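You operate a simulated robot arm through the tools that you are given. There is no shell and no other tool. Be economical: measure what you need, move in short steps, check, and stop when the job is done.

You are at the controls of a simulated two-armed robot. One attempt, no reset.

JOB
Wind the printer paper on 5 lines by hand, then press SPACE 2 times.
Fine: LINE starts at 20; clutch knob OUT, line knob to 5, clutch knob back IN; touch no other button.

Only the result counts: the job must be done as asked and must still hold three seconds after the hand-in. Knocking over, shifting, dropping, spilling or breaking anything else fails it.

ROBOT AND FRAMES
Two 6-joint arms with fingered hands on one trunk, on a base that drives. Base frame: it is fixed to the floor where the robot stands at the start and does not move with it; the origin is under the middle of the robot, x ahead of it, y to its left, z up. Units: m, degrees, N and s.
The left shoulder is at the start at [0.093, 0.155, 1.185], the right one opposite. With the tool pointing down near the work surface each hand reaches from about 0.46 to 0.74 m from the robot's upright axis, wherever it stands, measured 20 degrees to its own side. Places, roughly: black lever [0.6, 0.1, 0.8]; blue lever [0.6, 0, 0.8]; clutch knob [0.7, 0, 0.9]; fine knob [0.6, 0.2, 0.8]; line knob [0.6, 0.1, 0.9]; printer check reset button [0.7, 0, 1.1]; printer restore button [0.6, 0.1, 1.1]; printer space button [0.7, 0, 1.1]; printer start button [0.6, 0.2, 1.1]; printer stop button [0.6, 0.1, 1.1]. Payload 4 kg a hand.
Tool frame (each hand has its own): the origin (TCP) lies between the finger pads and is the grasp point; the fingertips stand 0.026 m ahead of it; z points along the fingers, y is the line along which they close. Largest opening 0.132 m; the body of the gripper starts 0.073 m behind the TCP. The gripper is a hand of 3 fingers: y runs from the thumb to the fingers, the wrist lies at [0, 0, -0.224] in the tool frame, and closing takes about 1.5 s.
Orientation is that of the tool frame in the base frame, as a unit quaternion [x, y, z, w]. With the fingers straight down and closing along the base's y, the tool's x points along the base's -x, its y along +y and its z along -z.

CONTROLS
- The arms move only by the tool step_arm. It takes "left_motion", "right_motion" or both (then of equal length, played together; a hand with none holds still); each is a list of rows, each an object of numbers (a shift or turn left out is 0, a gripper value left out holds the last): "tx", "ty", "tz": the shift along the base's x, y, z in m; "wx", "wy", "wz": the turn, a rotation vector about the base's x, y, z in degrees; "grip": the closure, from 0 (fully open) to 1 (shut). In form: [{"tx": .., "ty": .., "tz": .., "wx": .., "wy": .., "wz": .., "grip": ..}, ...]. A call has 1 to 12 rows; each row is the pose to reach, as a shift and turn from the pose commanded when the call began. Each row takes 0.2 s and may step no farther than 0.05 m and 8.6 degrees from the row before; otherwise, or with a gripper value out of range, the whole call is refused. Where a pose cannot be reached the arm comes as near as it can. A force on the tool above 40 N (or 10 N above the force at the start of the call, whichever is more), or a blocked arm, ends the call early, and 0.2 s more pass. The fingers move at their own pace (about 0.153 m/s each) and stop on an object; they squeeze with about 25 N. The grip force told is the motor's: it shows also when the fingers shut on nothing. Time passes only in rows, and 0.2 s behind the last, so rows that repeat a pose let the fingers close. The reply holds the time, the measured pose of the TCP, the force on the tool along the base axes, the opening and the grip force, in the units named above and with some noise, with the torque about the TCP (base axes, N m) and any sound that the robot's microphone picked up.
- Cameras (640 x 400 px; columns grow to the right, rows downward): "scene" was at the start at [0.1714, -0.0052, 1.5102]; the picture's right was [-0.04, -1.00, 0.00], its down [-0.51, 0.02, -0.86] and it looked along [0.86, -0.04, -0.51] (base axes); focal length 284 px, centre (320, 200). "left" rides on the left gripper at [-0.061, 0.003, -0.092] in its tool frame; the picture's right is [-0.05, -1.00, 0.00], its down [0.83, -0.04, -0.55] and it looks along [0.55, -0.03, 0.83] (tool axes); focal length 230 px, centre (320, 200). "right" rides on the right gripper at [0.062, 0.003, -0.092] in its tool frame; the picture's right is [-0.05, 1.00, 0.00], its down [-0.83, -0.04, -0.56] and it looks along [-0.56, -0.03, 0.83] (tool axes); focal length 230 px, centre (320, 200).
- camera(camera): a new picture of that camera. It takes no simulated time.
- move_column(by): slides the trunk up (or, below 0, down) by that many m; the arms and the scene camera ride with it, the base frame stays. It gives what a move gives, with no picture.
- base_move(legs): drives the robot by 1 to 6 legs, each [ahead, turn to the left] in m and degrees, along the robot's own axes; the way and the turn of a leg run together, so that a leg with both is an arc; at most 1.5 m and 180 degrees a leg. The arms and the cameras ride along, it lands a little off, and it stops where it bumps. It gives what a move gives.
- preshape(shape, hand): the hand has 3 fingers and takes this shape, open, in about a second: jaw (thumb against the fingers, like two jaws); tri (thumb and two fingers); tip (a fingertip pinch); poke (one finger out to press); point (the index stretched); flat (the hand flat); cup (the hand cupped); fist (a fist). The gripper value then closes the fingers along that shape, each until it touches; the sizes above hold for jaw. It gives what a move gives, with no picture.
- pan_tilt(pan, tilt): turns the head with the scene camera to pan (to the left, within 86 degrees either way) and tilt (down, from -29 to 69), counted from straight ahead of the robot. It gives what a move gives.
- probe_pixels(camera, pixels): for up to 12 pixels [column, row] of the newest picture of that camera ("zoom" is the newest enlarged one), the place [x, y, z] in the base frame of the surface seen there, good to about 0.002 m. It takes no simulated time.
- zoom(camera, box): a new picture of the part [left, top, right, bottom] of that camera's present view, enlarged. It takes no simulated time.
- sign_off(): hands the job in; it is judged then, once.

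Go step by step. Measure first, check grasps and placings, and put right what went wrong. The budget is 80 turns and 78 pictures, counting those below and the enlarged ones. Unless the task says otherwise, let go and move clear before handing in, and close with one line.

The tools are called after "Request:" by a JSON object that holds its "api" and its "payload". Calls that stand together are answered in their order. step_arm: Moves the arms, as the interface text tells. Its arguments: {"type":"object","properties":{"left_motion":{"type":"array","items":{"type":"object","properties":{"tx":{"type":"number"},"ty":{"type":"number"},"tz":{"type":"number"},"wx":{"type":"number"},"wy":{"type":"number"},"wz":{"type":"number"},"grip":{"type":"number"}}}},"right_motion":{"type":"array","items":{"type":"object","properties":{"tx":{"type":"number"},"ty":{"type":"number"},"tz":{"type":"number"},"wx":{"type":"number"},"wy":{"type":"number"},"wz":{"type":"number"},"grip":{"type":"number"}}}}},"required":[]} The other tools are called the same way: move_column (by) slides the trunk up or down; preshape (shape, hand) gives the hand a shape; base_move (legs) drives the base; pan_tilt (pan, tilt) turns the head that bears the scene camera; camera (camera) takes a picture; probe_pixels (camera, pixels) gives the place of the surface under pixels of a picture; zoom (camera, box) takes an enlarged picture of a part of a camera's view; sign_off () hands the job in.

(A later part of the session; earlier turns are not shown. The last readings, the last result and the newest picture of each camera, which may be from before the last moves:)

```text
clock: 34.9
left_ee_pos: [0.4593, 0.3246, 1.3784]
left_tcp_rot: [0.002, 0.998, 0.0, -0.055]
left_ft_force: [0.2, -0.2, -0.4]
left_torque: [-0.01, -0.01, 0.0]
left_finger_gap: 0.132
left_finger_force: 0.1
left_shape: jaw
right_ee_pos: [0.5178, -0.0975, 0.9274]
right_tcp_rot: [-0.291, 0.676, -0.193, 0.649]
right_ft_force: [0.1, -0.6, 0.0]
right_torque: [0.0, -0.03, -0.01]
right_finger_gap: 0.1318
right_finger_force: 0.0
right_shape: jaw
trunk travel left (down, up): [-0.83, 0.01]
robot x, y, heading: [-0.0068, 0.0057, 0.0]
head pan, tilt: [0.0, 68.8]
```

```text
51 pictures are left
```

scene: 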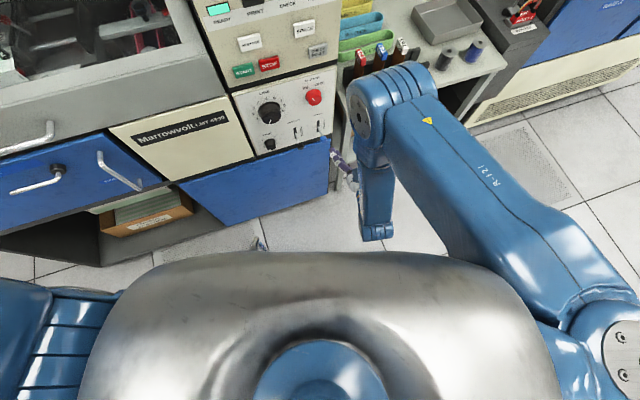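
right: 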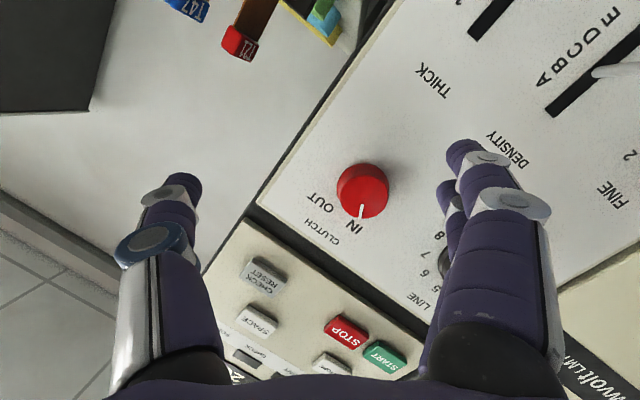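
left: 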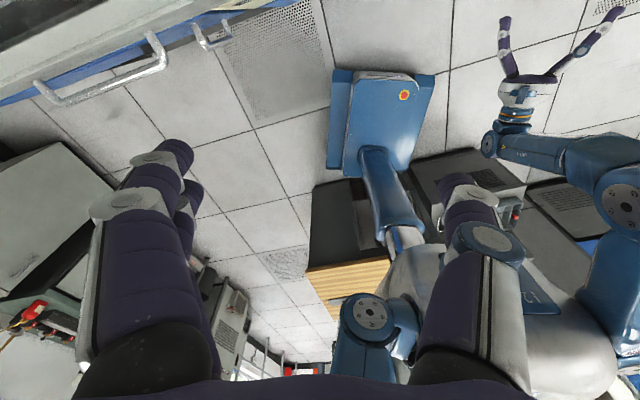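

The base is a compact box ahead of the desk. Driving 0.05 ahead and turning left 19.5°.

Request:
{"api": "base_move", "payload": {"legs": [[0.05, 0], [0, 19.5]]}}

Request:
{"api": "pan_tilt", "payload": {"pan": -5, "tilt": 45}}

Request:
{"api": "camera", "payload": {"camera": "scene"}}

```text
clock: 37.0
left_ee_pos: [0.3835, 0.4592, 1.3938]
left_tcp_rot: [-0.163, 0.986, -0.007, -0.043]
left_ft_force: [-0.5, 0.9, 0.2]
left_torque: [0.01, 0.01, -0.01]
left_finger_gap: 0.1321
left_finger_force: 0.0
left_shape: jaw
right_ee_pos: [0.5717, 0.0782, 0.926]
right_tcp_rot: [-0.398, 0.618, -0.082, 0.673]
right_ft_force: [0.3, -0.2, 0.0]
right_torque: [0.0, -0.03, -0.01]
right_finger_gap: 0.1319
right_finger_force: 0.0
right_shape: jaw
trunk travel left (down, up): [-0.83, 0.01]
robot x, y, heading: [0.0425, -0.0057, 19.4]
head pan, tilt: [0.0, 68.8]
```

```text
clock: 37.9
left_ee_pos: [0.3667, 0.4545, 1.3681]
left_tcp_rot: [-0.162, 0.984, -0.014, -0.08]
left_ft_force: [0.2, -0.2, 0.0]
left_torque: [0.03, 0.03, -0.02]
left_finger_gap: 0.132
left_finger_force: 0.1
left_shape: jaw
right_ee_pos: [0.5555, 0.0732, 0.9373]
right_tcp_rot: [-0.398, 0.611, -0.084, 0.679]
right_ft_force: [0.5, 0.0, -0.5]
right_torque: [0.0, -0.04, 0.0]
right_finger_gap: 0.1323
right_finger_force: 0.0
right_shape: jaw
trunk travel left (down, up): [-0.83, 0.01]
robot x, y, heading: [0.0435, -0.0021, 19.5]
head pan, tilt: [-5.0, 45.0]
```

```text
50 pictures are left
```

scene: 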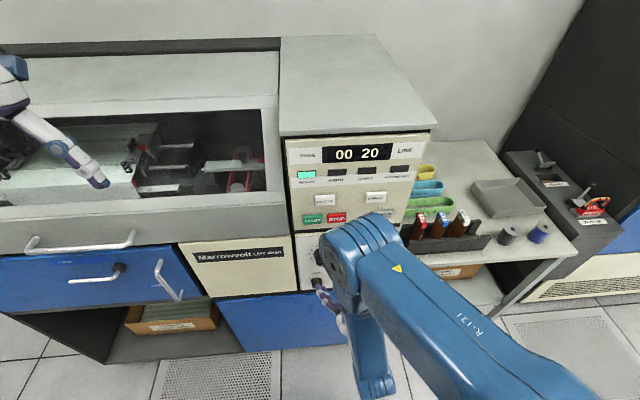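

The base turned cleanly to 19.5°. Now I'll align the hand in front of the clutch: s 0.2115, standoff depth 0.575.

Request:
{"api": "step_arm", "payload": {"right_motion": [{"tx": 0.0, "ty": -0.025, "tz": -0.005, "wz": -2}, {"tx": 0.02, "ty": -0.05, "tz": -0.01, "wz": -4, "wx": 0.6, "wy": -1.7}, {"tx": 0.04, "ty": -0.07, "tz": -0.015, "wz": -6.5, "wx": 1.2, "wy": -3.4}, {"tx": 0.057, "ty": -0.081, "tz": -0.022, "wz": -6.5, "wx": 1.2, "wy": -3.4}, {"tx": 0.057, "ty": -0.081, "tz": -0.022, "wz": -6.5, "wx": 1.2, "wy": -3.4}]}}

Request:
{"api": "camera", "payload": {"camera": "right"}}

```text
clock: 39.1
left_ee_pos: [0.3676, 0.4552, 1.3687]
left_tcp_rot: [-0.162, 0.983, -0.014, -0.079]
left_ft_force: [0.6, 0.7, -0.6]
left_torque: [0.01, 0.03, 0.03]
left_finger_gap: 0.1321
left_finger_force: 0.0
left_shape: jaw
right_ee_pos: [0.5935, 0.0253, 0.9244]
right_tcp_rot: [-0.349, 0.616, -0.13, 0.694]
right_ft_force: [0.4, 0.2, 0.3]
right_torque: [0.01, 0.0, -0.01]
right_finger_gap: 0.1317
right_finger_force: 0.0
right_shape: jaw
right hand out of reach, approached as far as the arm can: row 2, 3, 4, 5
trunk travel left (down, up): [-0.83, 0.01]
robot x, y, heading: [0.0449, -0.0001, 19.3]
head pan, tilt: [-5.0, 45.0]
```

```text
49 pictures are left
```

right: 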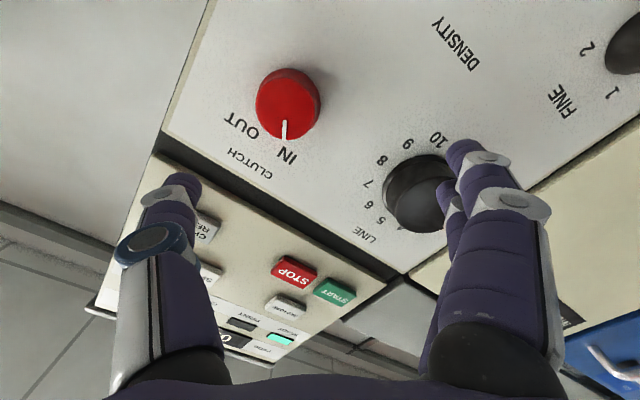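

Yaw is right (18.9°) but the hand stopped 3.7 cm left of the clutch; the arm only works in its own plane, so a ~5° misalignment at the clutch is to be accepted. I'll probe the knob accurately from the hand camera.

Request:
{"api": "probe_pixels", "payload": {"camera": "right", "pixels": [[285, 108], [262, 105], [312, 108], [288, 85], [285, 128], [284, 136], [320, 95], [287, 155], [242, 124], [425, 190], [405, 170], [438, 137]]}}

Request:
{"api": "zoom", "payload": {"camera": "right", "box": [220, 50, 460, 200]}}

```text
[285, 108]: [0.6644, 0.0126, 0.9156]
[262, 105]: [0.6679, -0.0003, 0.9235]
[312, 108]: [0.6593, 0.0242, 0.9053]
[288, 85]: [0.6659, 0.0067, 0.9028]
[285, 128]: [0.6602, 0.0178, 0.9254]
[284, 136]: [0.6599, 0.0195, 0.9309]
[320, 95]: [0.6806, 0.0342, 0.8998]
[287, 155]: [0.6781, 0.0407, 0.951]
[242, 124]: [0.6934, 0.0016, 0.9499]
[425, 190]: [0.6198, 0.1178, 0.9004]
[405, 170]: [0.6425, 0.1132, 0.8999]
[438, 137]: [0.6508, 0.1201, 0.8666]
```

```text
2.67 times, centred on (340, 125) of right
```

zoom: 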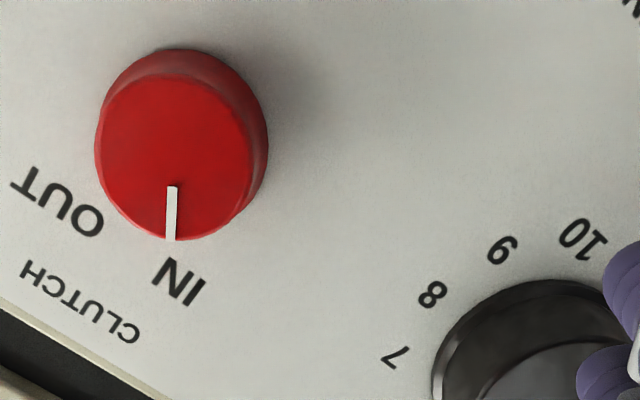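

The clutch centre is s=0.2105, z=0.9155, and its pointer is at −30° (IN), so OUT is +60° clockwise. I'll slide over in front of it.

Request:
{"api": "step_arm", "payload": {"right_motion": [{"tx": 0.007, "ty": -0.012, "tz": -0.003, "wz": -1.5}, {"tx": 0.013, "ty": -0.024, "tz": -0.006, "wz": -3}, {"tx": 0.019, "ty": -0.032, "tz": -0.009, "wz": -4.4}, {"tx": 0.019, "ty": -0.032, "tz": -0.009, "wz": -4.4}]}}

Request:
{"api": "camera", "payload": {"camera": "right"}}

```text
clock: 40.1
left_ee_pos: [0.3679, 0.4555, 1.3674]
left_tcp_rot: [-0.162, 0.983, -0.014, -0.079]
left_ft_force: [0.8, -0.1, 0.9]
left_torque: [0.0, 0.0, 0.0]
left_finger_gap: 0.1321
left_finger_force: 0.0
left_shape: jaw
right_ee_pos: [0.6123, -0.0042, 0.9186]
right_tcp_rot: [-0.325, 0.629, -0.157, 0.689]
right_ft_force: [-0.2, -0.5, -0.4]
right_torque: [0.01, 0.0, -0.02]
right_finger_gap: 0.1319
right_finger_force: 0.1
right_shape: jaw
right hand out of reach, approached as far as the arm can: row 2
trunk travel left (down, up): [-0.83, 0.01]
robot x, y, heading: [0.0442, -0.0036, 19.6]
head pan, tilt: [-5.0, 45.0]
```

```text
47 pictures are left
```

right: 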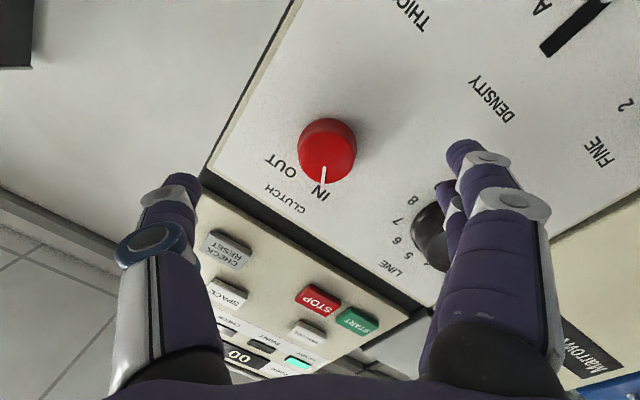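

In position at depth 0.576. I'll move in 4.3 cm so the fingers straddle the knob and then close on it.

Request:
{"api": "step_arm", "payload": {"right_motion": [{"tx": 0.014, "ty": 0.003, "tz": -0.003}, {"tx": 0.028, "ty": 0.008, "tz": -0.003}, {"tx": 0.0414, "ty": 0.0125, "tz": -0.003}, {"tx": 0.0414, "ty": 0.0125, "tz": -0.003}]}}

Request:
{"api": "camera", "payload": {"camera": "right"}}

```text
clock: 41.1
left_ee_pos: [0.3662, 0.4548, 1.3691]
left_tcp_rot: [-0.161, 0.984, -0.014, -0.079]
left_ft_force: [0.5, 0.3, -0.7]
left_torque: [-0.03, 0.01, 0.0]
left_finger_gap: 0.1319
left_finger_force: 0.0
left_shape: jaw
right_ee_pos: [0.6466, 0.017, 0.9192]
right_tcp_rot: [-0.326, 0.628, -0.158, 0.689]
right_ft_force: [0.2, 0.2, 0.1]
right_torque: [-0.03, -0.05, -0.03]
right_finger_gap: 0.1319
right_finger_force: 0.1
right_shape: jaw
right hand out of reach, approached as far as the arm can: row 1, 2, 3, 4
trunk travel left (down, up): [-0.83, 0.01]
robot x, y, heading: [0.044, -0.0042, 19.6]
head pan, tilt: [-5.0, 45.0]
```

```text
46 pictures are left
```

right: 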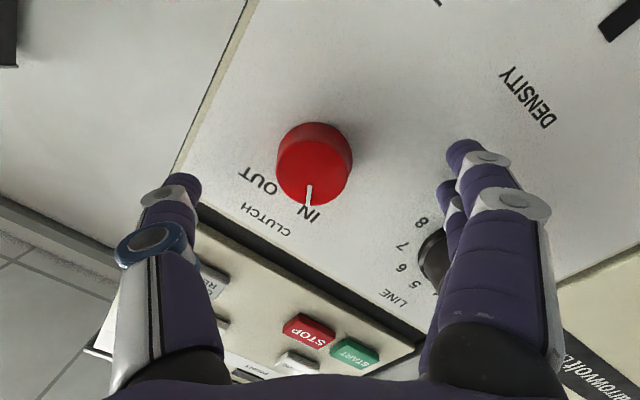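

The hand is 1 cm left of the knob axis (s 0.200 vs 0.2105). I'll correct sideways while relaxing the yaw by 2°.

Request:
{"api": "step_arm", "payload": {"right_motion": [{"tx": 0.002, "ty": -0.006, "tz": -0.004, "wz": -1}, {"tx": 0.005, "ty": -0.01, "tz": -0.004, "wz": -2}, {"tx": 0.005, "ty": -0.01, "tz": -0.004, "wz": -2}]}}

```text
clock: 41.9
left_ee_pos: [0.3656, 0.4555, 1.3686]
left_tcp_rot: [-0.162, 0.984, -0.014, -0.079]
left_ft_force: [0.0, -0.9, -0.4]
left_torque: [0.02, -0.02, -0.02]
left_finger_gap: 0.1319
left_finger_force: 0.0
left_shape: jaw
right_ee_pos: [0.6509, 0.0052, 0.9129]
right_tcp_rot: [-0.316, 0.633, -0.166, 0.687]
right_ft_force: [0.2, -0.4, 0.2]
right_torque: [0.0, 0.02, 0.02]
right_finger_gap: 0.1318
right_finger_force: 0.0
right_shape: jaw
trunk travel left (down, up): [-0.83, 0.01]
robot x, y, heading: [0.0424, -0.0046, 19.5]
head pan, tilt: [-5.0, 45.0]
```

Now centred within 3 mm and no reach warning. Going 6 mm deeper and closing.

Request:
{"api": "step_arm", "payload": {"right_motion": [{"tx": 0.005, "ty": 0.0035, "tz": 0.003, "grip": 0}, {"tx": 0.005, "ty": 0.0035, "tz": 0.003, "grip": 0.5}, {"tx": 0.005, "ty": 0.0035, "tz": 0.003, "grip": 1}, {"tx": 0.005, "ty": 0.0035, "tz": 0.003, "grip": 1}, {"tx": 0.005, "ty": 0.0035, "tz": 0.003, "grip": 1}, {"tx": 0.005, "ty": 0.0035, "tz": 0.003, "grip": 1}, {"tx": 0.005, "ty": 0.0035, "tz": 0.003, "grip": 1}, {"tx": 0.005, "ty": 0.0035, "tz": 0.003, "grip": 1}]}}

Request:
{"api": "camera", "payload": {"camera": "right"}}

```text
clock: 43.7
left_ee_pos: [0.3666, 0.4527, 1.3696]
left_tcp_rot: [-0.162, 0.984, -0.012, -0.078]
left_ft_force: [-0.9, 0.3, -0.5]
left_torque: [-0.02, 0.03, 0.0]
left_finger_gap: 0.1323
left_finger_force: 0.1
left_shape: jaw
right_ee_pos: [0.6565, 0.0083, 0.9166]
right_tcp_rot: [-0.316, 0.633, -0.166, 0.687]
right_ft_force: [0.6, -8.3, 5.5]
right_torque: [0.03, -0.06, -0.19]
right_finger_gap: 0.0291
right_finger_force: 25.4
right_shape: jaw
trunk travel left (down, up): [-0.83, 0.01]
robot x, y, heading: [0.046, 0.0016, 19.4]
head pan, tilt: [-5.0, 45.0]
```

```text
45 pictures are left
```

right: 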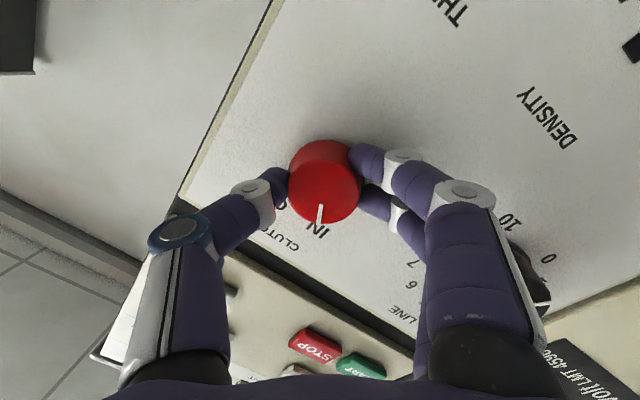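

The knob is gripped (gap 29 mm, 25 N). Now I turn the hand 60° clockwise about its axis.

Request:
{"api": "step_arm", "payload": {"right_motion": [{"wx": 7.3, "wy": 1.8}, {"wx": 14.6, "wy": 3.6}, {"wx": 21.8, "wy": 5.4}, {"wx": 29.1, "wy": 7.3}, {"wx": 36.4, "wy": 9.1}, {"wx": 43.7, "wy": 10.9}, {"wx": 50.9, "wy": 12.7}, {"wx": 58.2, "wy": 14.5}, {"wx": 58.2, "wy": 14.5}]}}

Request:
{"api": "camera", "payload": {"camera": "right"}}

```text
clock: 45.7
left_ee_pos: [0.3674, 0.455, 1.3685]
left_tcp_rot: [-0.162, 0.984, -0.013, -0.079]
left_ft_force: [0.3, 0.0, 0.5]
left_torque: [-0.02, 0.01, -0.02]
left_finger_gap: 0.132
left_finger_force: 0.1
left_shape: jaw
right_ee_pos: [0.6554, 0.0113, 0.9145]
right_tcp_rot: [0.039, 0.715, 0.201, 0.669]
right_ft_force: [-17.9, -0.7, -25.2]
right_torque: [-0.28, 0.52, 0.53]
right_finger_gap: 0.0296
right_finger_force: 24.4
right_shape: jaw
trunk travel left (down, up): [-0.83, 0.01]
robot x, y, heading: [0.0433, -0.0035, 19.4]
head pan, tilt: [-5.0, 45.0]
```

```text
44 pictures are left
```

right: 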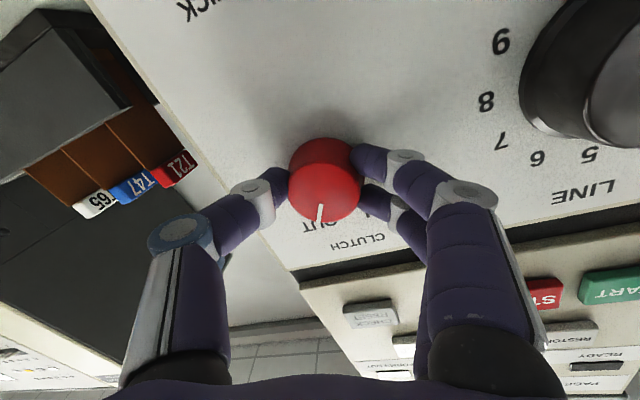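

The pointer turned with the hand and points toward OUT near (320,215). I'll release, back off, and verify.

Request:
{"api": "step_arm", "payload": {"right_motion": [{"grip": 0}, {"grip": 0}, {"grip": 0}, {"grip": 0}, {"tx": -0.018, "ty": -0.005}, {"tx": -0.036, "ty": -0.01}, {"tx": -0.05, "ty": -0.014}]}}

Request:
{"api": "camera", "payload": {"camera": "right"}}

```text
clock: 47.3
left_ee_pos: [0.3668, 0.4544, 1.3691]
left_tcp_rot: [-0.163, 0.983, -0.014, -0.079]
left_ft_force: [-0.5, 0.0, 0.0]
left_torque: [-0.01, -0.01, 0.0]
left_finger_gap: 0.1319
left_finger_force: 0.1
left_shape: jaw
right_ee_pos: [0.6067, -0.0027, 0.9173]
right_tcp_rot: [0.039, 0.712, 0.201, 0.672]
right_ft_force: [0.6, 0.6, 0.2]
right_torque: [0.02, 0.0, -0.01]
right_finger_gap: 0.1319
right_finger_force: 0.0
right_shape: jaw
trunk travel left (down, up): [-0.83, 0.01]
robot x, y, heading: [0.0437, -0.0004, 19.1]
head pan, tilt: [-5.0, 45.0]
```

```text
43 pictures are left
```

right: 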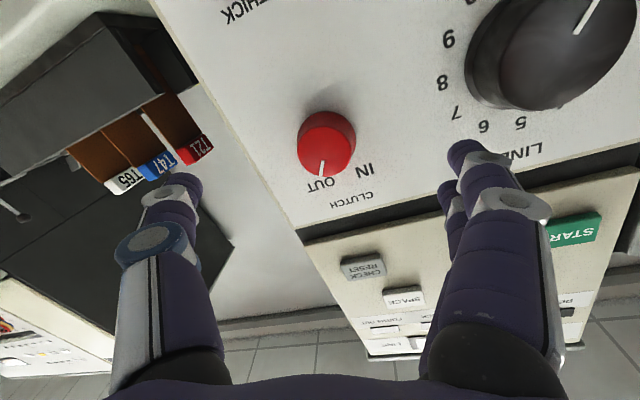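

The clutch is at OUT. For the line knob I'll turn the base 12° more to the left so the shoulder is off its inward limit, after backing the hand off slightly.

Request:
{"api": "step_arm", "payload": {"right_motion": [{"tx": -0.02, "ty": -0.006}]}}

Request:
{"api": "base_move", "payload": {"legs": [[0, 12]]}}

Request:
{"api": "camera", "payload": {"camera": "right"}}

```text
clock: 47.7
left_ee_pos: [0.3659, 0.4556, 1.3691]
left_tcp_rot: [-0.163, 0.983, -0.014, -0.078]
left_ft_force: [-0.1, 0.0, 0.0]
left_torque: [0.01, 0.0, -0.01]
left_finger_gap: 0.1321
left_finger_force: 0.0
left_shape: jaw
right_ee_pos: [0.5852, -0.006, 0.916]
right_tcp_rot: [0.039, 0.712, 0.2, 0.672]
right_ft_force: [0.0, -0.5, -0.3]
right_torque: [-0.02, -0.02, 0.01]
right_finger_gap: 0.1319
right_finger_force: 0.2
right_shape: jaw
trunk travel left (down, up): [-0.83, 0.01]
robot x, y, heading: [0.0424, 0.0003, 19.7]
head pan, tilt: [-5.0, 45.0]
```

```text
clock: 48.9
left_ee_pos: [0.266, 0.5171, 1.3837]
left_tcp_rot: [-0.267, 0.961, -0.019, -0.067]
left_ft_force: [0.0, 0.3, -0.5]
left_torque: [-0.01, 0.0, -0.06]
left_finger_gap: 0.132
left_finger_force: 0.0
left_shape: jaw
right_ee_pos: [0.5748, 0.1098, 0.9155]
right_tcp_rot: [-0.04, 0.712, 0.273, 0.646]
right_ft_force: [-0.2, 0.5, 0.4]
right_torque: [-0.04, 0.02, 0.01]
right_finger_gap: 0.132
right_finger_force: 0.0
right_shape: jaw
trunk travel left (down, up): [-0.83, 0.01]
robot x, y, heading: [0.044, -0.0037, 31.8]
head pan, tilt: [-5.0, 45.0]
```

```text
42 pictures are left
```

right: 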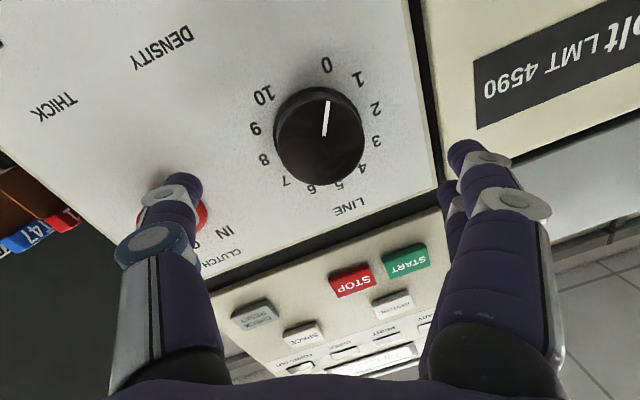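

The LINE dial (0 to 10) is right in front of the hand, pointer at 0 (327,100). I'll measure it.

Request:
{"api": "zoom", "payload": {"camera": "right", "box": [230, 40, 410, 220]}}

Request:
{"api": "probe_pixels", "payload": {"camera": "right", "pixels": [[326, 65], [341, 183], [264, 95], [254, 128], [376, 142], [311, 190], [318, 145], [325, 130], [327, 103], [278, 145], [362, 145], [358, 78]]}}

```text
2.22 times, centred on (320, 130) of right
```

zoom: 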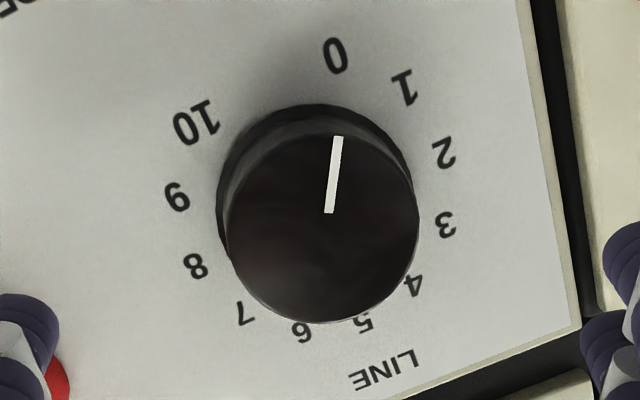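

```text
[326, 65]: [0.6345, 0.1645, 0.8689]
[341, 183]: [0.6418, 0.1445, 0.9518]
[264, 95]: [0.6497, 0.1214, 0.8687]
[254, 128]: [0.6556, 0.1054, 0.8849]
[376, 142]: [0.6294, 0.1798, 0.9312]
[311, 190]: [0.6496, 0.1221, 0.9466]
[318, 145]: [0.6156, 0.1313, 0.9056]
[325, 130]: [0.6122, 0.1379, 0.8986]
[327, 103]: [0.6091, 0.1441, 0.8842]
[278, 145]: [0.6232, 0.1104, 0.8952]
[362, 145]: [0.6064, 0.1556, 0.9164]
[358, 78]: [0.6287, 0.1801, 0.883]
```

Dial centre is s=0.080, z=0.905; 0 sits at −150° and 5 at 0°, so 150° clockwise is needed, in two 75° bites. First I roll the hand back 75° while centring.

Request:
{"api": "step_arm", "payload": {"right_motion": [{"wx": -7.4, "wy": -3.6, "ty": 0.004, "tz": -0.005}, {"wx": -14.8, "wy": -7.2, "tx": -0.003, "ty": 0.008, "tz": -0.01}, {"wx": -22.2, "wy": -10.9, "tx": -0.003, "ty": 0.008, "tz": -0.01}, {"wx": -29.6, "wy": -14.5, "tx": -0.003, "ty": 0.008, "tz": -0.01}, {"wx": -37, "wy": -18.1, "tx": -0.003, "ty": 0.008, "tz": -0.01}, {"wx": -44.4, "wy": -21.7, "tx": -0.003, "ty": 0.008, "tz": -0.01}, {"wx": -51.8, "wy": -25.4, "tx": -0.003, "ty": 0.008, "tz": -0.01}, {"wx": -59.2, "wy": -29, "tx": -0.003, "ty": 0.008, "tz": -0.01}, {"wx": -66.6, "wy": -32.6, "tx": -0.003, "ty": 0.008, "tz": -0.01}, {"wx": -66.6, "wy": -32.6, "tx": -0.003, "ty": 0.008, "tz": -0.01}]}}

Request:
{"api": "camera", "payload": {"camera": "right"}}

```text
clock: 51.1
left_ee_pos: [0.2521, 0.5071, 1.3595]
left_tcp_rot: [-0.266, 0.958, -0.03, -0.101]
left_ft_force: [-0.6, 0.1, 0.2]
left_torque: [0.02, -0.02, 0.01]
left_finger_gap: 0.1319
left_finger_force: 0.0
left_shape: jaw
right_ee_pos: [0.5579, 0.1098, 0.915]
right_tcp_rot: [-0.457, 0.539, -0.173, 0.686]
right_ft_force: [0.4, -0.5, -0.3]
right_torque: [-0.01, 0.03, 0.03]
right_finger_gap: 0.132
right_finger_force: 0.2
right_shape: jaw
trunk travel left (down, up): [-0.83, 0.01]
robot x, y, heading: [0.0436, -0.0012, 31.4]
head pan, tilt: [-5.0, 45.0]
```

```text
40 pictures are left
```

right: 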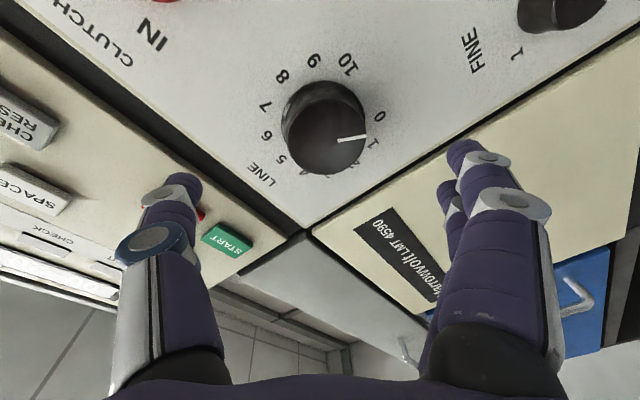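

Roll is now about −55°, hand at s 0.083, depth 0.563. Moving in to depth 0.618 with centring, fingers open.

Request:
{"api": "step_arm", "payload": {"right_motion": [{"tx": 0.013, "ty": 0.007, "tz": -0.01}, {"tx": 0.026, "ty": 0.012, "tz": -0.01}, {"tx": 0.039, "ty": 0.017, "tz": -0.01}, {"tx": 0.0513, "ty": 0.0213, "tz": -0.01}, {"tx": 0.0513, "ty": 0.0213, "tz": -0.01}]}}

Request:
{"api": "camera", "payload": {"camera": "right"}}

```text
clock: 52.3
left_ee_pos: [0.2509, 0.5077, 1.3601]
left_tcp_rot: [-0.267, 0.958, -0.031, -0.101]
left_ft_force: [0.3, -0.7, -0.1]
left_torque: [0.01, 0.0, -0.01]
left_finger_gap: 0.132
left_finger_force: 0.1
left_shape: jaw
right_ee_pos: [0.6095, 0.1294, 0.9051]
right_tcp_rot: [-0.455, 0.539, -0.173, 0.687]
right_ft_force: [0.4, -0.3, 0.0]
right_torque: [-0.01, 0.02, 0.02]
right_finger_gap: 0.1322
right_finger_force: 0.1
right_shape: jaw
trunk travel left (down, up): [-0.83, 0.01]
robot x, y, heading: [0.0461, -0.0018, 31.7]
head pan, tilt: [-5.0, 45.0]
```

```text
39 pictures are left
```

right: 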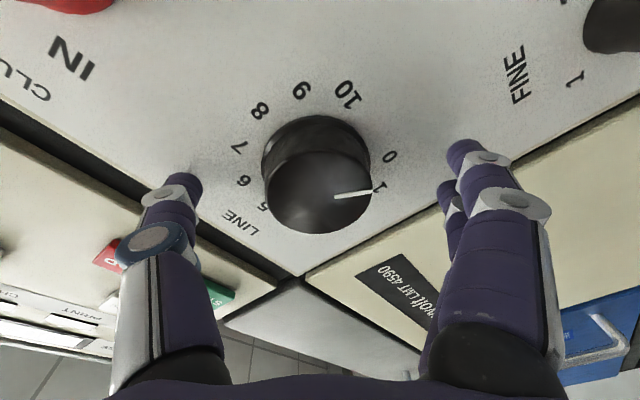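

Centred (s 0.0816, z 0.905, depth 0.618). Closing on the knob.

Request:
{"api": "step_arm", "payload": {"right_motion": [{"grip": 0.4}, {"grip": 0.7}, {"grip": 1}, {"grip": 1}, {"grip": 1}, {"grip": 1}, {"grip": 1}]}}

Request:
{"api": "camera", "payload": {"camera": "right"}}

```text
clock: 53.9
left_ee_pos: [0.2516, 0.5073, 1.3604]
left_tcp_rot: [-0.266, 0.958, -0.03, -0.101]
left_ft_force: [0.4, 0.4, -0.6]
left_torque: [0.04, -0.02, 0.0]
left_finger_gap: 0.1322
left_finger_force: 0.0
left_shape: jaw
right_ee_pos: [0.6103, 0.1291, 0.906]
right_tcp_rot: [-0.456, 0.539, -0.172, 0.687]
right_ft_force: [1.3, -1.0, 1.2]
right_torque: [0.02, -0.07, -0.06]
right_finger_gap: 0.0492
right_finger_force: 25.1
right_shape: jaw
trunk travel left (down, up): [-0.83, 0.01]
robot x, y, heading: [0.046, -0.0041, 31.8]
head pan, tilt: [-5.0, 45.0]
```

```text
38 pictures are left
```

right: 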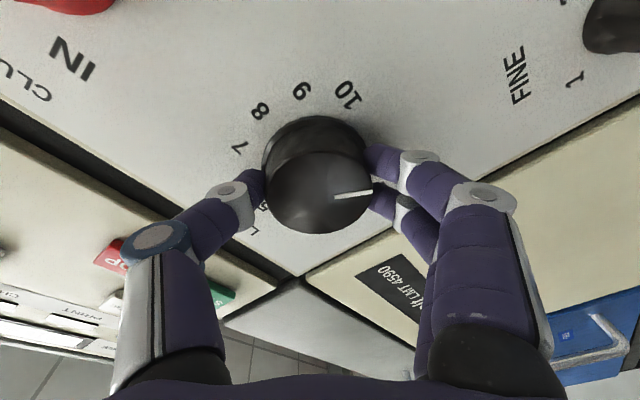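

Good symmetric grip (gap 49 mm). Turning clockwise 75°.

Request:
{"api": "step_arm", "payload": {"right_motion": [{"wx": 7.48, "wy": 3.67}, {"wx": 14.97, "wy": 7.33}, {"wx": 22.45, "wy": 11}, {"wx": 29.9, "wy": 14.7}, {"wx": 37.4, "wy": 18.3}, {"wx": 44.9, "wy": 22}, {"wx": 52.4, "wy": 25.7}, {"wx": 59.9, "wy": 29.3}, {"wx": 67.4, "wy": 33}, {"wx": 67.4, "wy": 33}]}}

Request:
{"api": "camera", "payload": {"camera": "right"}}

```text
clock: 56.1
left_ee_pos: [0.2504, 0.5065, 1.3608]
left_tcp_rot: [-0.266, 0.958, -0.029, -0.1]
left_ft_force: [0.6, -0.1, -0.2]
left_torque: [0.0, 0.01, 0.0]
left_finger_gap: 0.1322
left_finger_force: 0.1
left_shape: jaw
right_ee_pos: [0.6108, 0.1299, 0.9058]
right_tcp_rot: [-0.033, 0.706, 0.281, 0.649]
right_ft_force: [-1.4, 2.2, 2.0]
right_torque: [0.03, -0.13, -0.23]
right_finger_gap: 0.0491
right_finger_force: 24.2
right_shape: jaw
trunk travel left (down, up): [-0.83, 0.01]
robot x, y, heading: [0.0433, -0.0018, 31.8]
head pan, tilt: [-5.0, 45.0]
```

```text
37 pictures are left
```

right: 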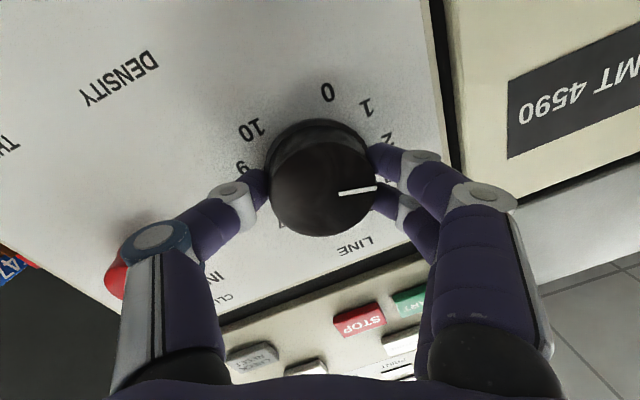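

The pointer moved with the hand (now about −75°). Forces are small, so I'll continue in the same grip by 37.5° and see if the wrist allows it.

Request:
{"api": "step_arm", "payload": {"right_motion": [{"wx": 6.74, "wy": 3.3}, {"wx": 13.48, "wy": 6.6}, {"wx": 20.2, "wy": 9.9}, {"wx": 26.9, "wy": 13.2}, {"wx": 33.7, "wy": 16.5}, {"wx": 33.7, "wy": 16.5}]}}

```text
clock: 57.5
left_ee_pos: [0.2502, 0.5088, 1.3595]
left_tcp_rot: [-0.266, 0.958, -0.03, -0.102]
left_ft_force: [-0.8, 0.2, -0.6]
left_torque: [0.04, -0.01, -0.01]
left_finger_gap: 0.1321
left_finger_force: 0.1
left_shape: jaw
right_ee_pos: [0.6091, 0.1304, 0.9052]
right_tcp_rot: [0.197, 0.679, 0.474, 0.524]
right_ft_force: [-0.7, 8.8, 4.3]
right_torque: [0.17, -0.42, 0.1]
right_finger_gap: 0.0486
right_finger_force: 24.5
right_shape: jaw
trunk travel left (down, up): [-0.83, 0.01]
robot x, y, heading: [0.0445, -0.002, 31.7]
head pan, tilt: [-5.0, 45.0]
```

No limit hit and forces are fine. Continuing the last 37.5°.

Request:
{"api": "step_arm", "payload": {"right_motion": [{"wx": 6.74, "wy": 3.3}, {"wx": 13.48, "wy": 6.6}, {"wx": 20.2, "wy": 9.9}, {"wx": 26.9, "wy": 13.2}, {"wx": 33.7, "wy": 16.5}, {"wx": 33.7, "wy": 16.5}]}}

Request:
{"api": "camera", "payload": {"camera": "right"}}

```text
clock: 58.9
left_ee_pos: [0.2454, 0.5058, 1.3615]
left_tcp_rot: [-0.266, 0.959, -0.03, -0.098]
left_ft_force: [-0.1, -0.3, 0.1]
left_torque: [0.02, 0.02, 0.01]
left_finger_gap: 0.1322
left_finger_force: 0.1
left_shape: jaw
right_ee_pos: [0.6118, 0.1314, 0.9027]
right_tcp_rot: [0.32, 0.629, 0.567, 0.425]
right_ft_force: [-16.2, -4.1, 14.8]
right_torque: [0.33, -0.93, 0.02]
right_finger_gap: 0.0501
right_finger_force: 24.6
right_shape: jaw
right hand out of reach, approached as far as the arm can: row 3, 4, 5, 6
trunk travel left (down, up): [-0.83, 0.01]
robot x, y, heading: [0.0427, -0.0024, 31.8]
head pan, tilt: [-5.0, 45.0]
```

```text
36 pictures are left
```

right: 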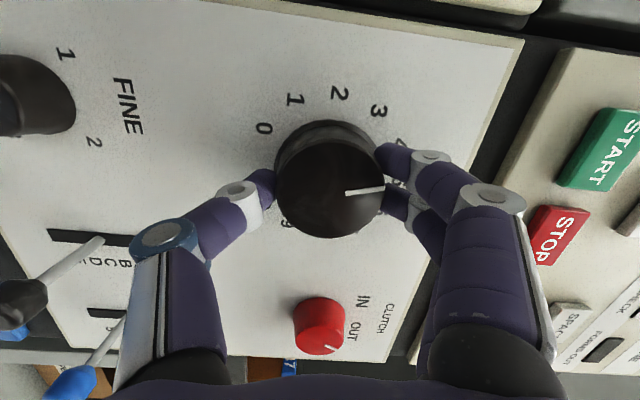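

The hand stopped at about +78° roll; the pointer is nearly at 5 (365,190). I'll open only partly (levers are near the thumb), back off and see.

Request:
{"api": "step_arm", "payload": {"right_motion": [{"grip": 0.3}, {"grip": 0.3}, {"grip": 0.3}, {"tx": -0.018, "ty": -0.009}, {"tx": -0.036, "ty": -0.017}, {"tx": -0.045, "ty": -0.02}]}}

Request:
{"api": "camera", "payload": {"camera": "right"}}

```text
clock: 60.3
left_ee_pos: [0.2506, 0.5069, 1.3604]
left_tcp_rot: [-0.266, 0.958, -0.03, -0.1]
left_ft_force: [-1.0, -0.3, -0.7]
left_torque: [0.02, 0.01, 0.0]
left_finger_gap: 0.1317
left_finger_force: 0.1
left_shape: jaw
right_ee_pos: [0.5788, 0.1157, 0.8886]
right_tcp_rot: [0.313, 0.633, 0.564, 0.428]
right_ft_force: [0.0, 0.1, 0.2]
right_torque: [0.0, 0.01, 0.0]
right_finger_gap: 0.092
right_finger_force: 0.1
right_shape: jaw
right hand out of reach, approached as far as the arm can: row 4, 5, 6
trunk travel left (down, up): [-0.83, 0.01]
robot x, y, heading: [0.047, -0.001, 32.0]
head pan, tilt: [-5.0, 45.0]
```

```text
35 pictures are left
```

right: 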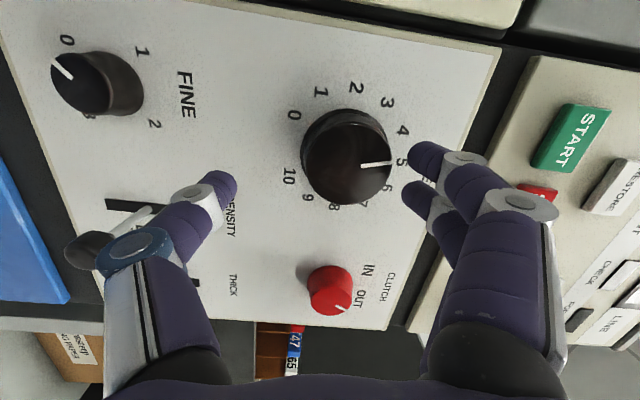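

The pointer appears at 5. Zooming and probing to check its angle.

Request:
{"api": "zoom", "payload": {"camera": "right", "box": [270, 70, 430, 230]}}

Request:
{"api": "probe_pixels", "payload": {"camera": "right", "pixels": [[388, 162], [364, 165], [376, 164], [110, 245], [150, 215], [185, 230]]}}

```text
2.50 times, centred on (350, 150) of right
```

zoom: 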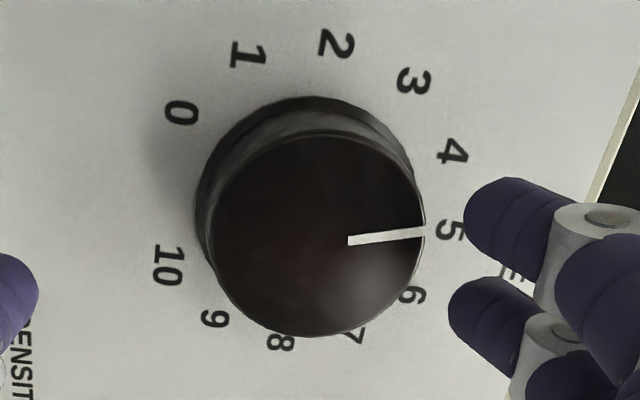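

```text
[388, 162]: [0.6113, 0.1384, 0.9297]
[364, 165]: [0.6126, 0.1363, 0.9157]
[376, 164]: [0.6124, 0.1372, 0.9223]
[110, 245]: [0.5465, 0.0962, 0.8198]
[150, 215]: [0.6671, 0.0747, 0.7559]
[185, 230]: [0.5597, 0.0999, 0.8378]
```

The pointer is about 10–14° short of 5 (tip at s 0.0737 versus centre 0.080), with no detent. I'll roll the hand back 50°, regrasp and turn the remainder.

Request:
{"api": "step_arm", "payload": {"right_motion": [{"wx": -7.5, "wy": -3.7, "tx": -0.004, "tz": 0.008}, {"wx": -15, "wy": -7.4, "tx": -0.007, "ty": 0.0015, "tz": 0.016}, {"wx": -22.5, "wy": -11.1, "tx": -0.007, "ty": 0.0015, "tz": 0.016}, {"wx": -30, "wy": -14.8, "tx": -0.007, "ty": 0.0015, "tz": 0.016}, {"wx": -37.5, "wy": -18.5, "tx": -0.007, "ty": 0.0015, "tz": 0.016}, {"wx": -44.8, "wy": -22.3, "tx": -0.007, "ty": 0.0015, "tz": 0.016}, {"wx": -44.8, "wy": -22.3, "tx": -0.007, "ty": 0.0015, "tz": 0.016}]}}

Request:
{"api": "zoom", "payload": {"camera": "right", "box": [240, 40, 420, 220]}}

```text
clock: 61.9
left_ee_pos: [0.2508, 0.507, 1.3594]
left_tcp_rot: [-0.265, 0.958, -0.029, -0.101]
left_ft_force: [-1.3, 0.4, -0.1]
left_torque: [0.01, 0.01, 0.02]
left_finger_gap: 0.1323
left_finger_force: 0.0
left_shape: jaw
right_ee_pos: [0.572, 0.116, 0.9026]
right_tcp_rot: [0.022, 0.705, 0.334, 0.625]
right_ft_force: [-0.8, -0.2, -0.4]
right_torque: [0.01, -0.01, 0.05]
right_finger_gap: 0.0921
right_finger_force: 0.1
right_shape: jaw
trunk travel left (down, up): [-0.83, 0.01]
robot x, y, heading: [0.0441, -0.0043, 31.8]
head pan, tilt: [-5.0, 45.0]
```

```text
2.22 times, centred on (330, 130) of right
```

zoom: 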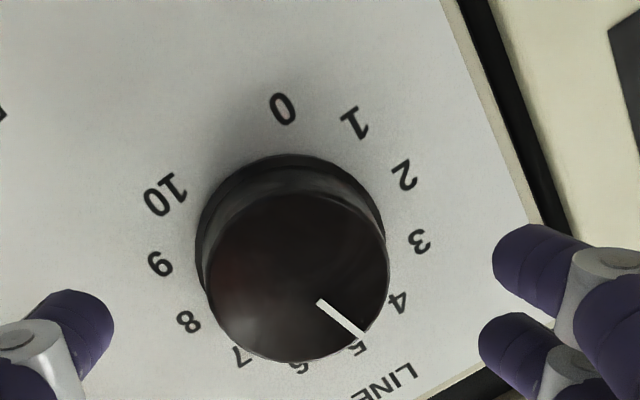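

Request:
{"api": "probe_pixels", "payload": {"camera": "zoom", "pixels": [[322, 303], [332, 311], [345, 321], [358, 331], [297, 270], [215, 285], [380, 275], [285, 205], [300, 352], [357, 348], [284, 110], [166, 195]]}}

```text
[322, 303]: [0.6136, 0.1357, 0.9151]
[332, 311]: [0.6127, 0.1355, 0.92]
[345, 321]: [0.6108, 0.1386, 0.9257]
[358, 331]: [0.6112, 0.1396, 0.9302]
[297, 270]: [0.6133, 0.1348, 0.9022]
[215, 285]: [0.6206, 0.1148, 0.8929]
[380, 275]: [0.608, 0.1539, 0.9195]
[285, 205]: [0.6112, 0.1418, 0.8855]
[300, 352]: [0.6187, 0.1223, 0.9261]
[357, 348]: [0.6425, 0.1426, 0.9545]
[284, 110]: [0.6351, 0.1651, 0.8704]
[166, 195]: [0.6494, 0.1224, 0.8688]
```

The pointer is at about −15.5°, matching the hand roll achieved. I'll move in, regrip and turn +15.5°.

Request:
{"api": "step_arm", "payload": {"right_motion": [{"tx": 0.012, "ty": 0.005, "tz": 0.002}, {"tx": 0.025, "ty": 0.01, "tz": 0.002}, {"tx": 0.037, "ty": 0.0145, "tz": 0.002}, {"tx": 0.037, "ty": 0.0145, "tz": 0.002, "grip": 0.6}, {"tx": 0.037, "ty": 0.0145, "tz": 0.002, "grip": 1}, {"tx": 0.037, "ty": 0.0145, "tz": 0.002, "grip": 1}, {"tx": 0.037, "ty": 0.0145, "tz": 0.002, "grip": 1}, {"tx": 0.037, "ty": 0.0145, "tz": 0.002, "grip": 1}]}}

Request:
{"api": "camera", "payload": {"camera": "right"}}

```text
clock: 63.7
left_ee_pos: [0.2509, 0.5075, 1.3602]
left_tcp_rot: [-0.266, 0.958, -0.03, -0.101]
left_ft_force: [0.1, 0.4, 0.1]
left_torque: [0.0, 0.02, 0.02]
left_finger_gap: 0.132
left_finger_force: 0.1
left_shape: jaw
right_ee_pos: [0.6113, 0.13, 0.9038]
right_tcp_rot: [0.024, 0.705, 0.335, 0.625]
right_ft_force: [-0.3, 0.7, 0.4]
right_torque: [-0.03, 0.0, -0.05]
right_finger_gap: 0.0489
right_finger_force: 25.0
right_shape: jaw
trunk travel left (down, up): [-0.83, 0.01]
robot x, y, heading: [0.046, -0.0033, 31.8]
head pan, tilt: [-5.0, 45.0]
```

```text
32 pictures are left
```

right: 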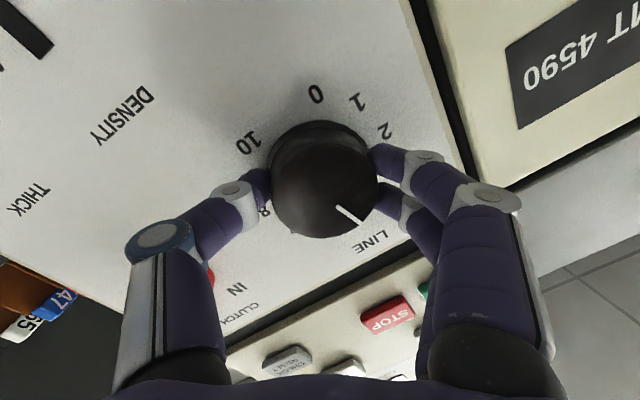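

Gripped at the same spot. Turning +15.5°, holding, releasing and backing off.

Request:
{"api": "step_arm", "payload": {"right_motion": [{"wx": 4.7, "wy": 2.3}, {"wx": 9.3, "wy": 4.6}, {"wx": 13.9, "wy": 6.9}, {"wx": 13.9, "wy": 6.9}, {"wx": 13.9, "wy": 6.9}, {"wx": 13.9, "wy": 6.9, "grip": 0.3}, {"wx": 13.9, "wy": 6.9, "grip": 0.3}, {"wx": 13.9, "wy": 6.9, "grip": 0.3}, {"wx": 13.9, "wy": 6.9, "tx": -0.013, "ty": -0.005}, {"wx": 13.9, "wy": 6.9, "tx": -0.026, "ty": -0.01}, {"wx": 13.9, "wy": 6.9, "tx": -0.039, "ty": -0.015}, {"wx": 13.9, "wy": 6.9, "tx": -0.039, "ty": -0.015}]}}

Request:
{"api": "zoom", "payload": {"camera": "right", "box": [240, 40, 420, 220]}}

```text
clock: 66.3
left_ee_pos: [0.2504, 0.5059, 1.3602]
left_tcp_rot: [-0.266, 0.958, -0.03, -0.101]
left_ft_force: [0.7, 0.0, -0.2]
left_torque: [0.01, -0.03, 0.03]
left_finger_gap: 0.1318
left_finger_force: 0.0
left_shape: jaw
right_ee_pos: [0.5711, 0.1157, 0.9055]
right_tcp_rot: [0.119, 0.696, 0.416, 0.573]
right_ft_force: [-0.4, -0.8, 0.7]
right_torque: [-0.06, 0.0, 0.0]
right_finger_gap: 0.0918
right_finger_force: 0.0
right_shape: jaw
trunk travel left (down, up): [-0.83, 0.01]
robot x, y, heading: [0.0481, -0.0022, 32.1]
head pan, tilt: [-5.0, 45.0]
```

```text
2.22 times, centred on (330, 130) of right
```

zoom: 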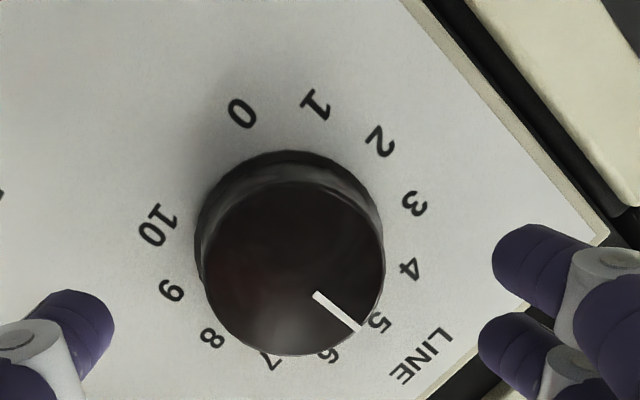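

Request:
{"api": "probe_pixels", "payload": {"camera": "zoom", "pixels": [[318, 296], [330, 305], [343, 315], [355, 325], [378, 322], [241, 113], [157, 225]]}}

Request:
{"api": "camera", "payload": {"camera": "scene"}}

```text
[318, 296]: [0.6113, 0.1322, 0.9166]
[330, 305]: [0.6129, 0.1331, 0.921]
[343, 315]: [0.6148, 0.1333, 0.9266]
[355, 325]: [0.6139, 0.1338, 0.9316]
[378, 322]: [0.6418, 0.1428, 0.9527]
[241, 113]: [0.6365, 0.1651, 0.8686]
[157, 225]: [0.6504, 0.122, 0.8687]
```

```text
30 pictures are left
```

scene: 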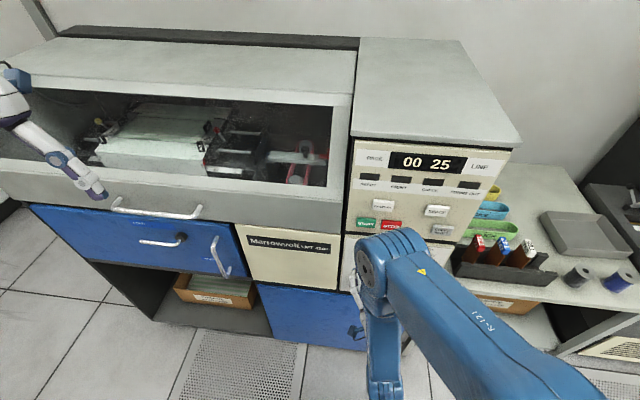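

The pointer is within 2° of 5 and the display reads 00 25. Now I turn the base back 12° to address the clutch.

Request:
{"api": "base_move", "payload": {"legs": [[0, -12.3]]}}

Request:
{"api": "camera", "payload": {"camera": "right"}}

```text
clock: 67.5
left_ee_pos: [0.3601, 0.4535, 1.3755]
left_tcp_rot: [-0.162, 0.982, -0.017, -0.093]
left_ft_force: [-0.5, 0.7, -0.1]
left_torque: [-0.01, 0.03, 0.03]
left_finger_gap: 0.1319
left_finger_force: 0.0
left_shape: jaw
right_ee_pos: [0.5846, 0.0024, 0.9056]
right_tcp_rot: [0.193, 0.679, 0.351, 0.615]
right_ft_force: [0.0, -0.7, 0.9]
right_torque: [0.02, -0.03, -0.02]
right_finger_gap: 0.0919
right_finger_force: 0.0
right_shape: jaw
trunk travel left (down, up): [-0.83, 0.01]
robot x, y, heading: [0.0404, -0.0082, 19.3]
head pan, tilt: [-5.0, 45.0]
```

```text
29 pictures are left
```

right: 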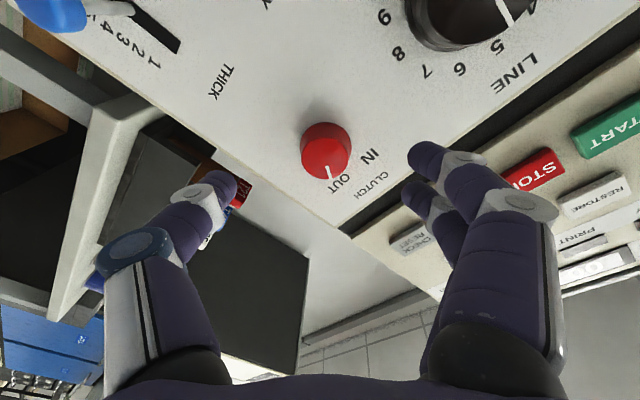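

Clutch (325,150) reads OUT, hand yaw 13.8° as before. Sliding over and in, then closing.

Request:
{"api": "step_arm", "payload": {"right_motion": [{"tx": 0.006, "ty": -0.01, "tz": 0.005}, {"tx": 0.012, "ty": -0.0145, "tz": 0.01}, {"tx": 0.03, "ty": -0.008, "tz": 0.01}, {"tx": 0.05, "ty": -0.001, "tz": 0.01}, {"tx": 0.069, "ty": 0.0057, "tz": 0.01}, {"tx": 0.069, "ty": 0.0057, "tz": 0.01}]}}

Request:
{"api": "camera", "payload": {"camera": "right"}}

```text
clock: 68.9
left_ee_pos: [0.3438, 0.4483, 1.3527]
left_tcp_rot: [-0.161, 0.978, -0.024, -0.129]
left_ft_force: [0.0, 0.6, 0.5]
left_torque: [0.01, -0.03, -0.02]
left_finger_gap: 0.132
left_finger_force: 0.1
left_shape: jaw
right_ee_pos: [0.6372, 0.0041, 0.9252]
right_tcp_rot: [0.19, 0.673, 0.355, 0.621]
right_ft_force: [-0.9, -0.2, -0.3]
right_torque: [0.02, -0.02, 0.0]
right_finger_gap: 0.0924
right_finger_force: 0.1
right_shape: jaw
trunk travel left (down, up): [-0.83, 0.01]
robot x, y, heading: [0.0427, -0.0006, 19.6]
head pan, tilt: [-5.0, 45.0]
```

```text
28 pictures are left
```

right: 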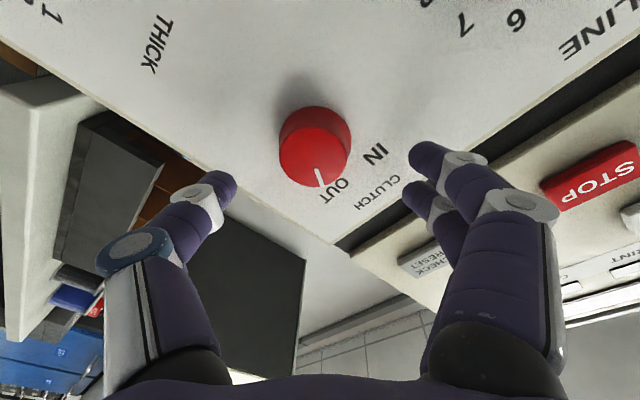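

Still 17 mm short and 1 cm high (post-drive settling). Correcting, then gripping.

Request:
{"api": "step_arm", "payload": {"right_motion": [{"tx": 0.003, "ty": 0.0, "tz": -0.0095}, {"tx": 0.0165, "ty": 0.004, "tz": -0.0095}, {"tx": 0.0165, "ty": 0.004, "tz": -0.0095}, {"tx": 0.0165, "ty": 0.004, "tz": -0.0095, "grip": 0.7}, {"tx": 0.0165, "ty": 0.004, "tz": -0.0095, "grip": 1}, {"tx": 0.0165, "ty": 0.004, "tz": -0.0095, "grip": 1}, {"tx": 0.0165, "ty": 0.004, "tz": -0.0095, "grip": 1}, {"tx": 0.0165, "ty": 0.004, "tz": -0.0095, "grip": 1}, {"tx": 0.0165, "ty": 0.004, "tz": -0.0095, "grip": 1}]}}

Request:
{"api": "camera", "payload": {"camera": "right"}}

```text
clock: 70.9
left_ee_pos: [0.343, 0.4482, 1.3532]
left_tcp_rot: [-0.16, 0.978, -0.023, -0.129]
left_ft_force: [-1.0, 0.3, 0.0]
left_torque: [-0.01, -0.02, -0.03]
left_finger_gap: 0.1319
left_finger_force: 0.1
left_shape: jaw
right_ee_pos: [0.6525, 0.0102, 0.9154]
right_tcp_rot: [0.193, 0.673, 0.353, 0.621]
right_ft_force: [-4.1, -0.4, -5.2]
right_torque: [-0.01, 0.08, 0.03]
right_finger_gap: 0.0315
right_finger_force: 24.7
right_shape: jaw
right hand out of reach, approached as far as the arm can: row 2, 3, 4, 5, 6, 7, 8, 9
trunk travel left (down, up): [-0.83, 0.01]
robot x, y, heading: [0.0424, 0.0006, 19.5]
head pan, tilt: [-5.0, 45.0]
```

```text
27 pictures are left
```

right: 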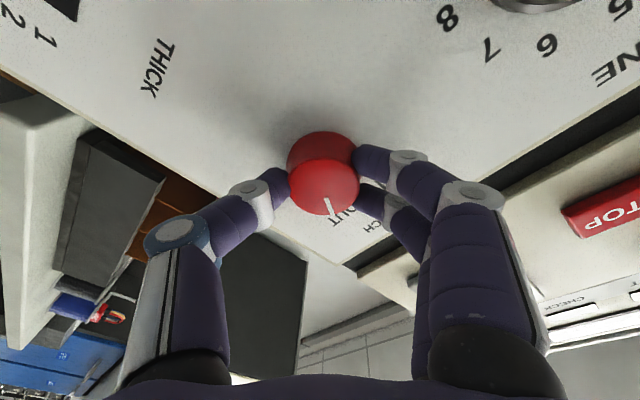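

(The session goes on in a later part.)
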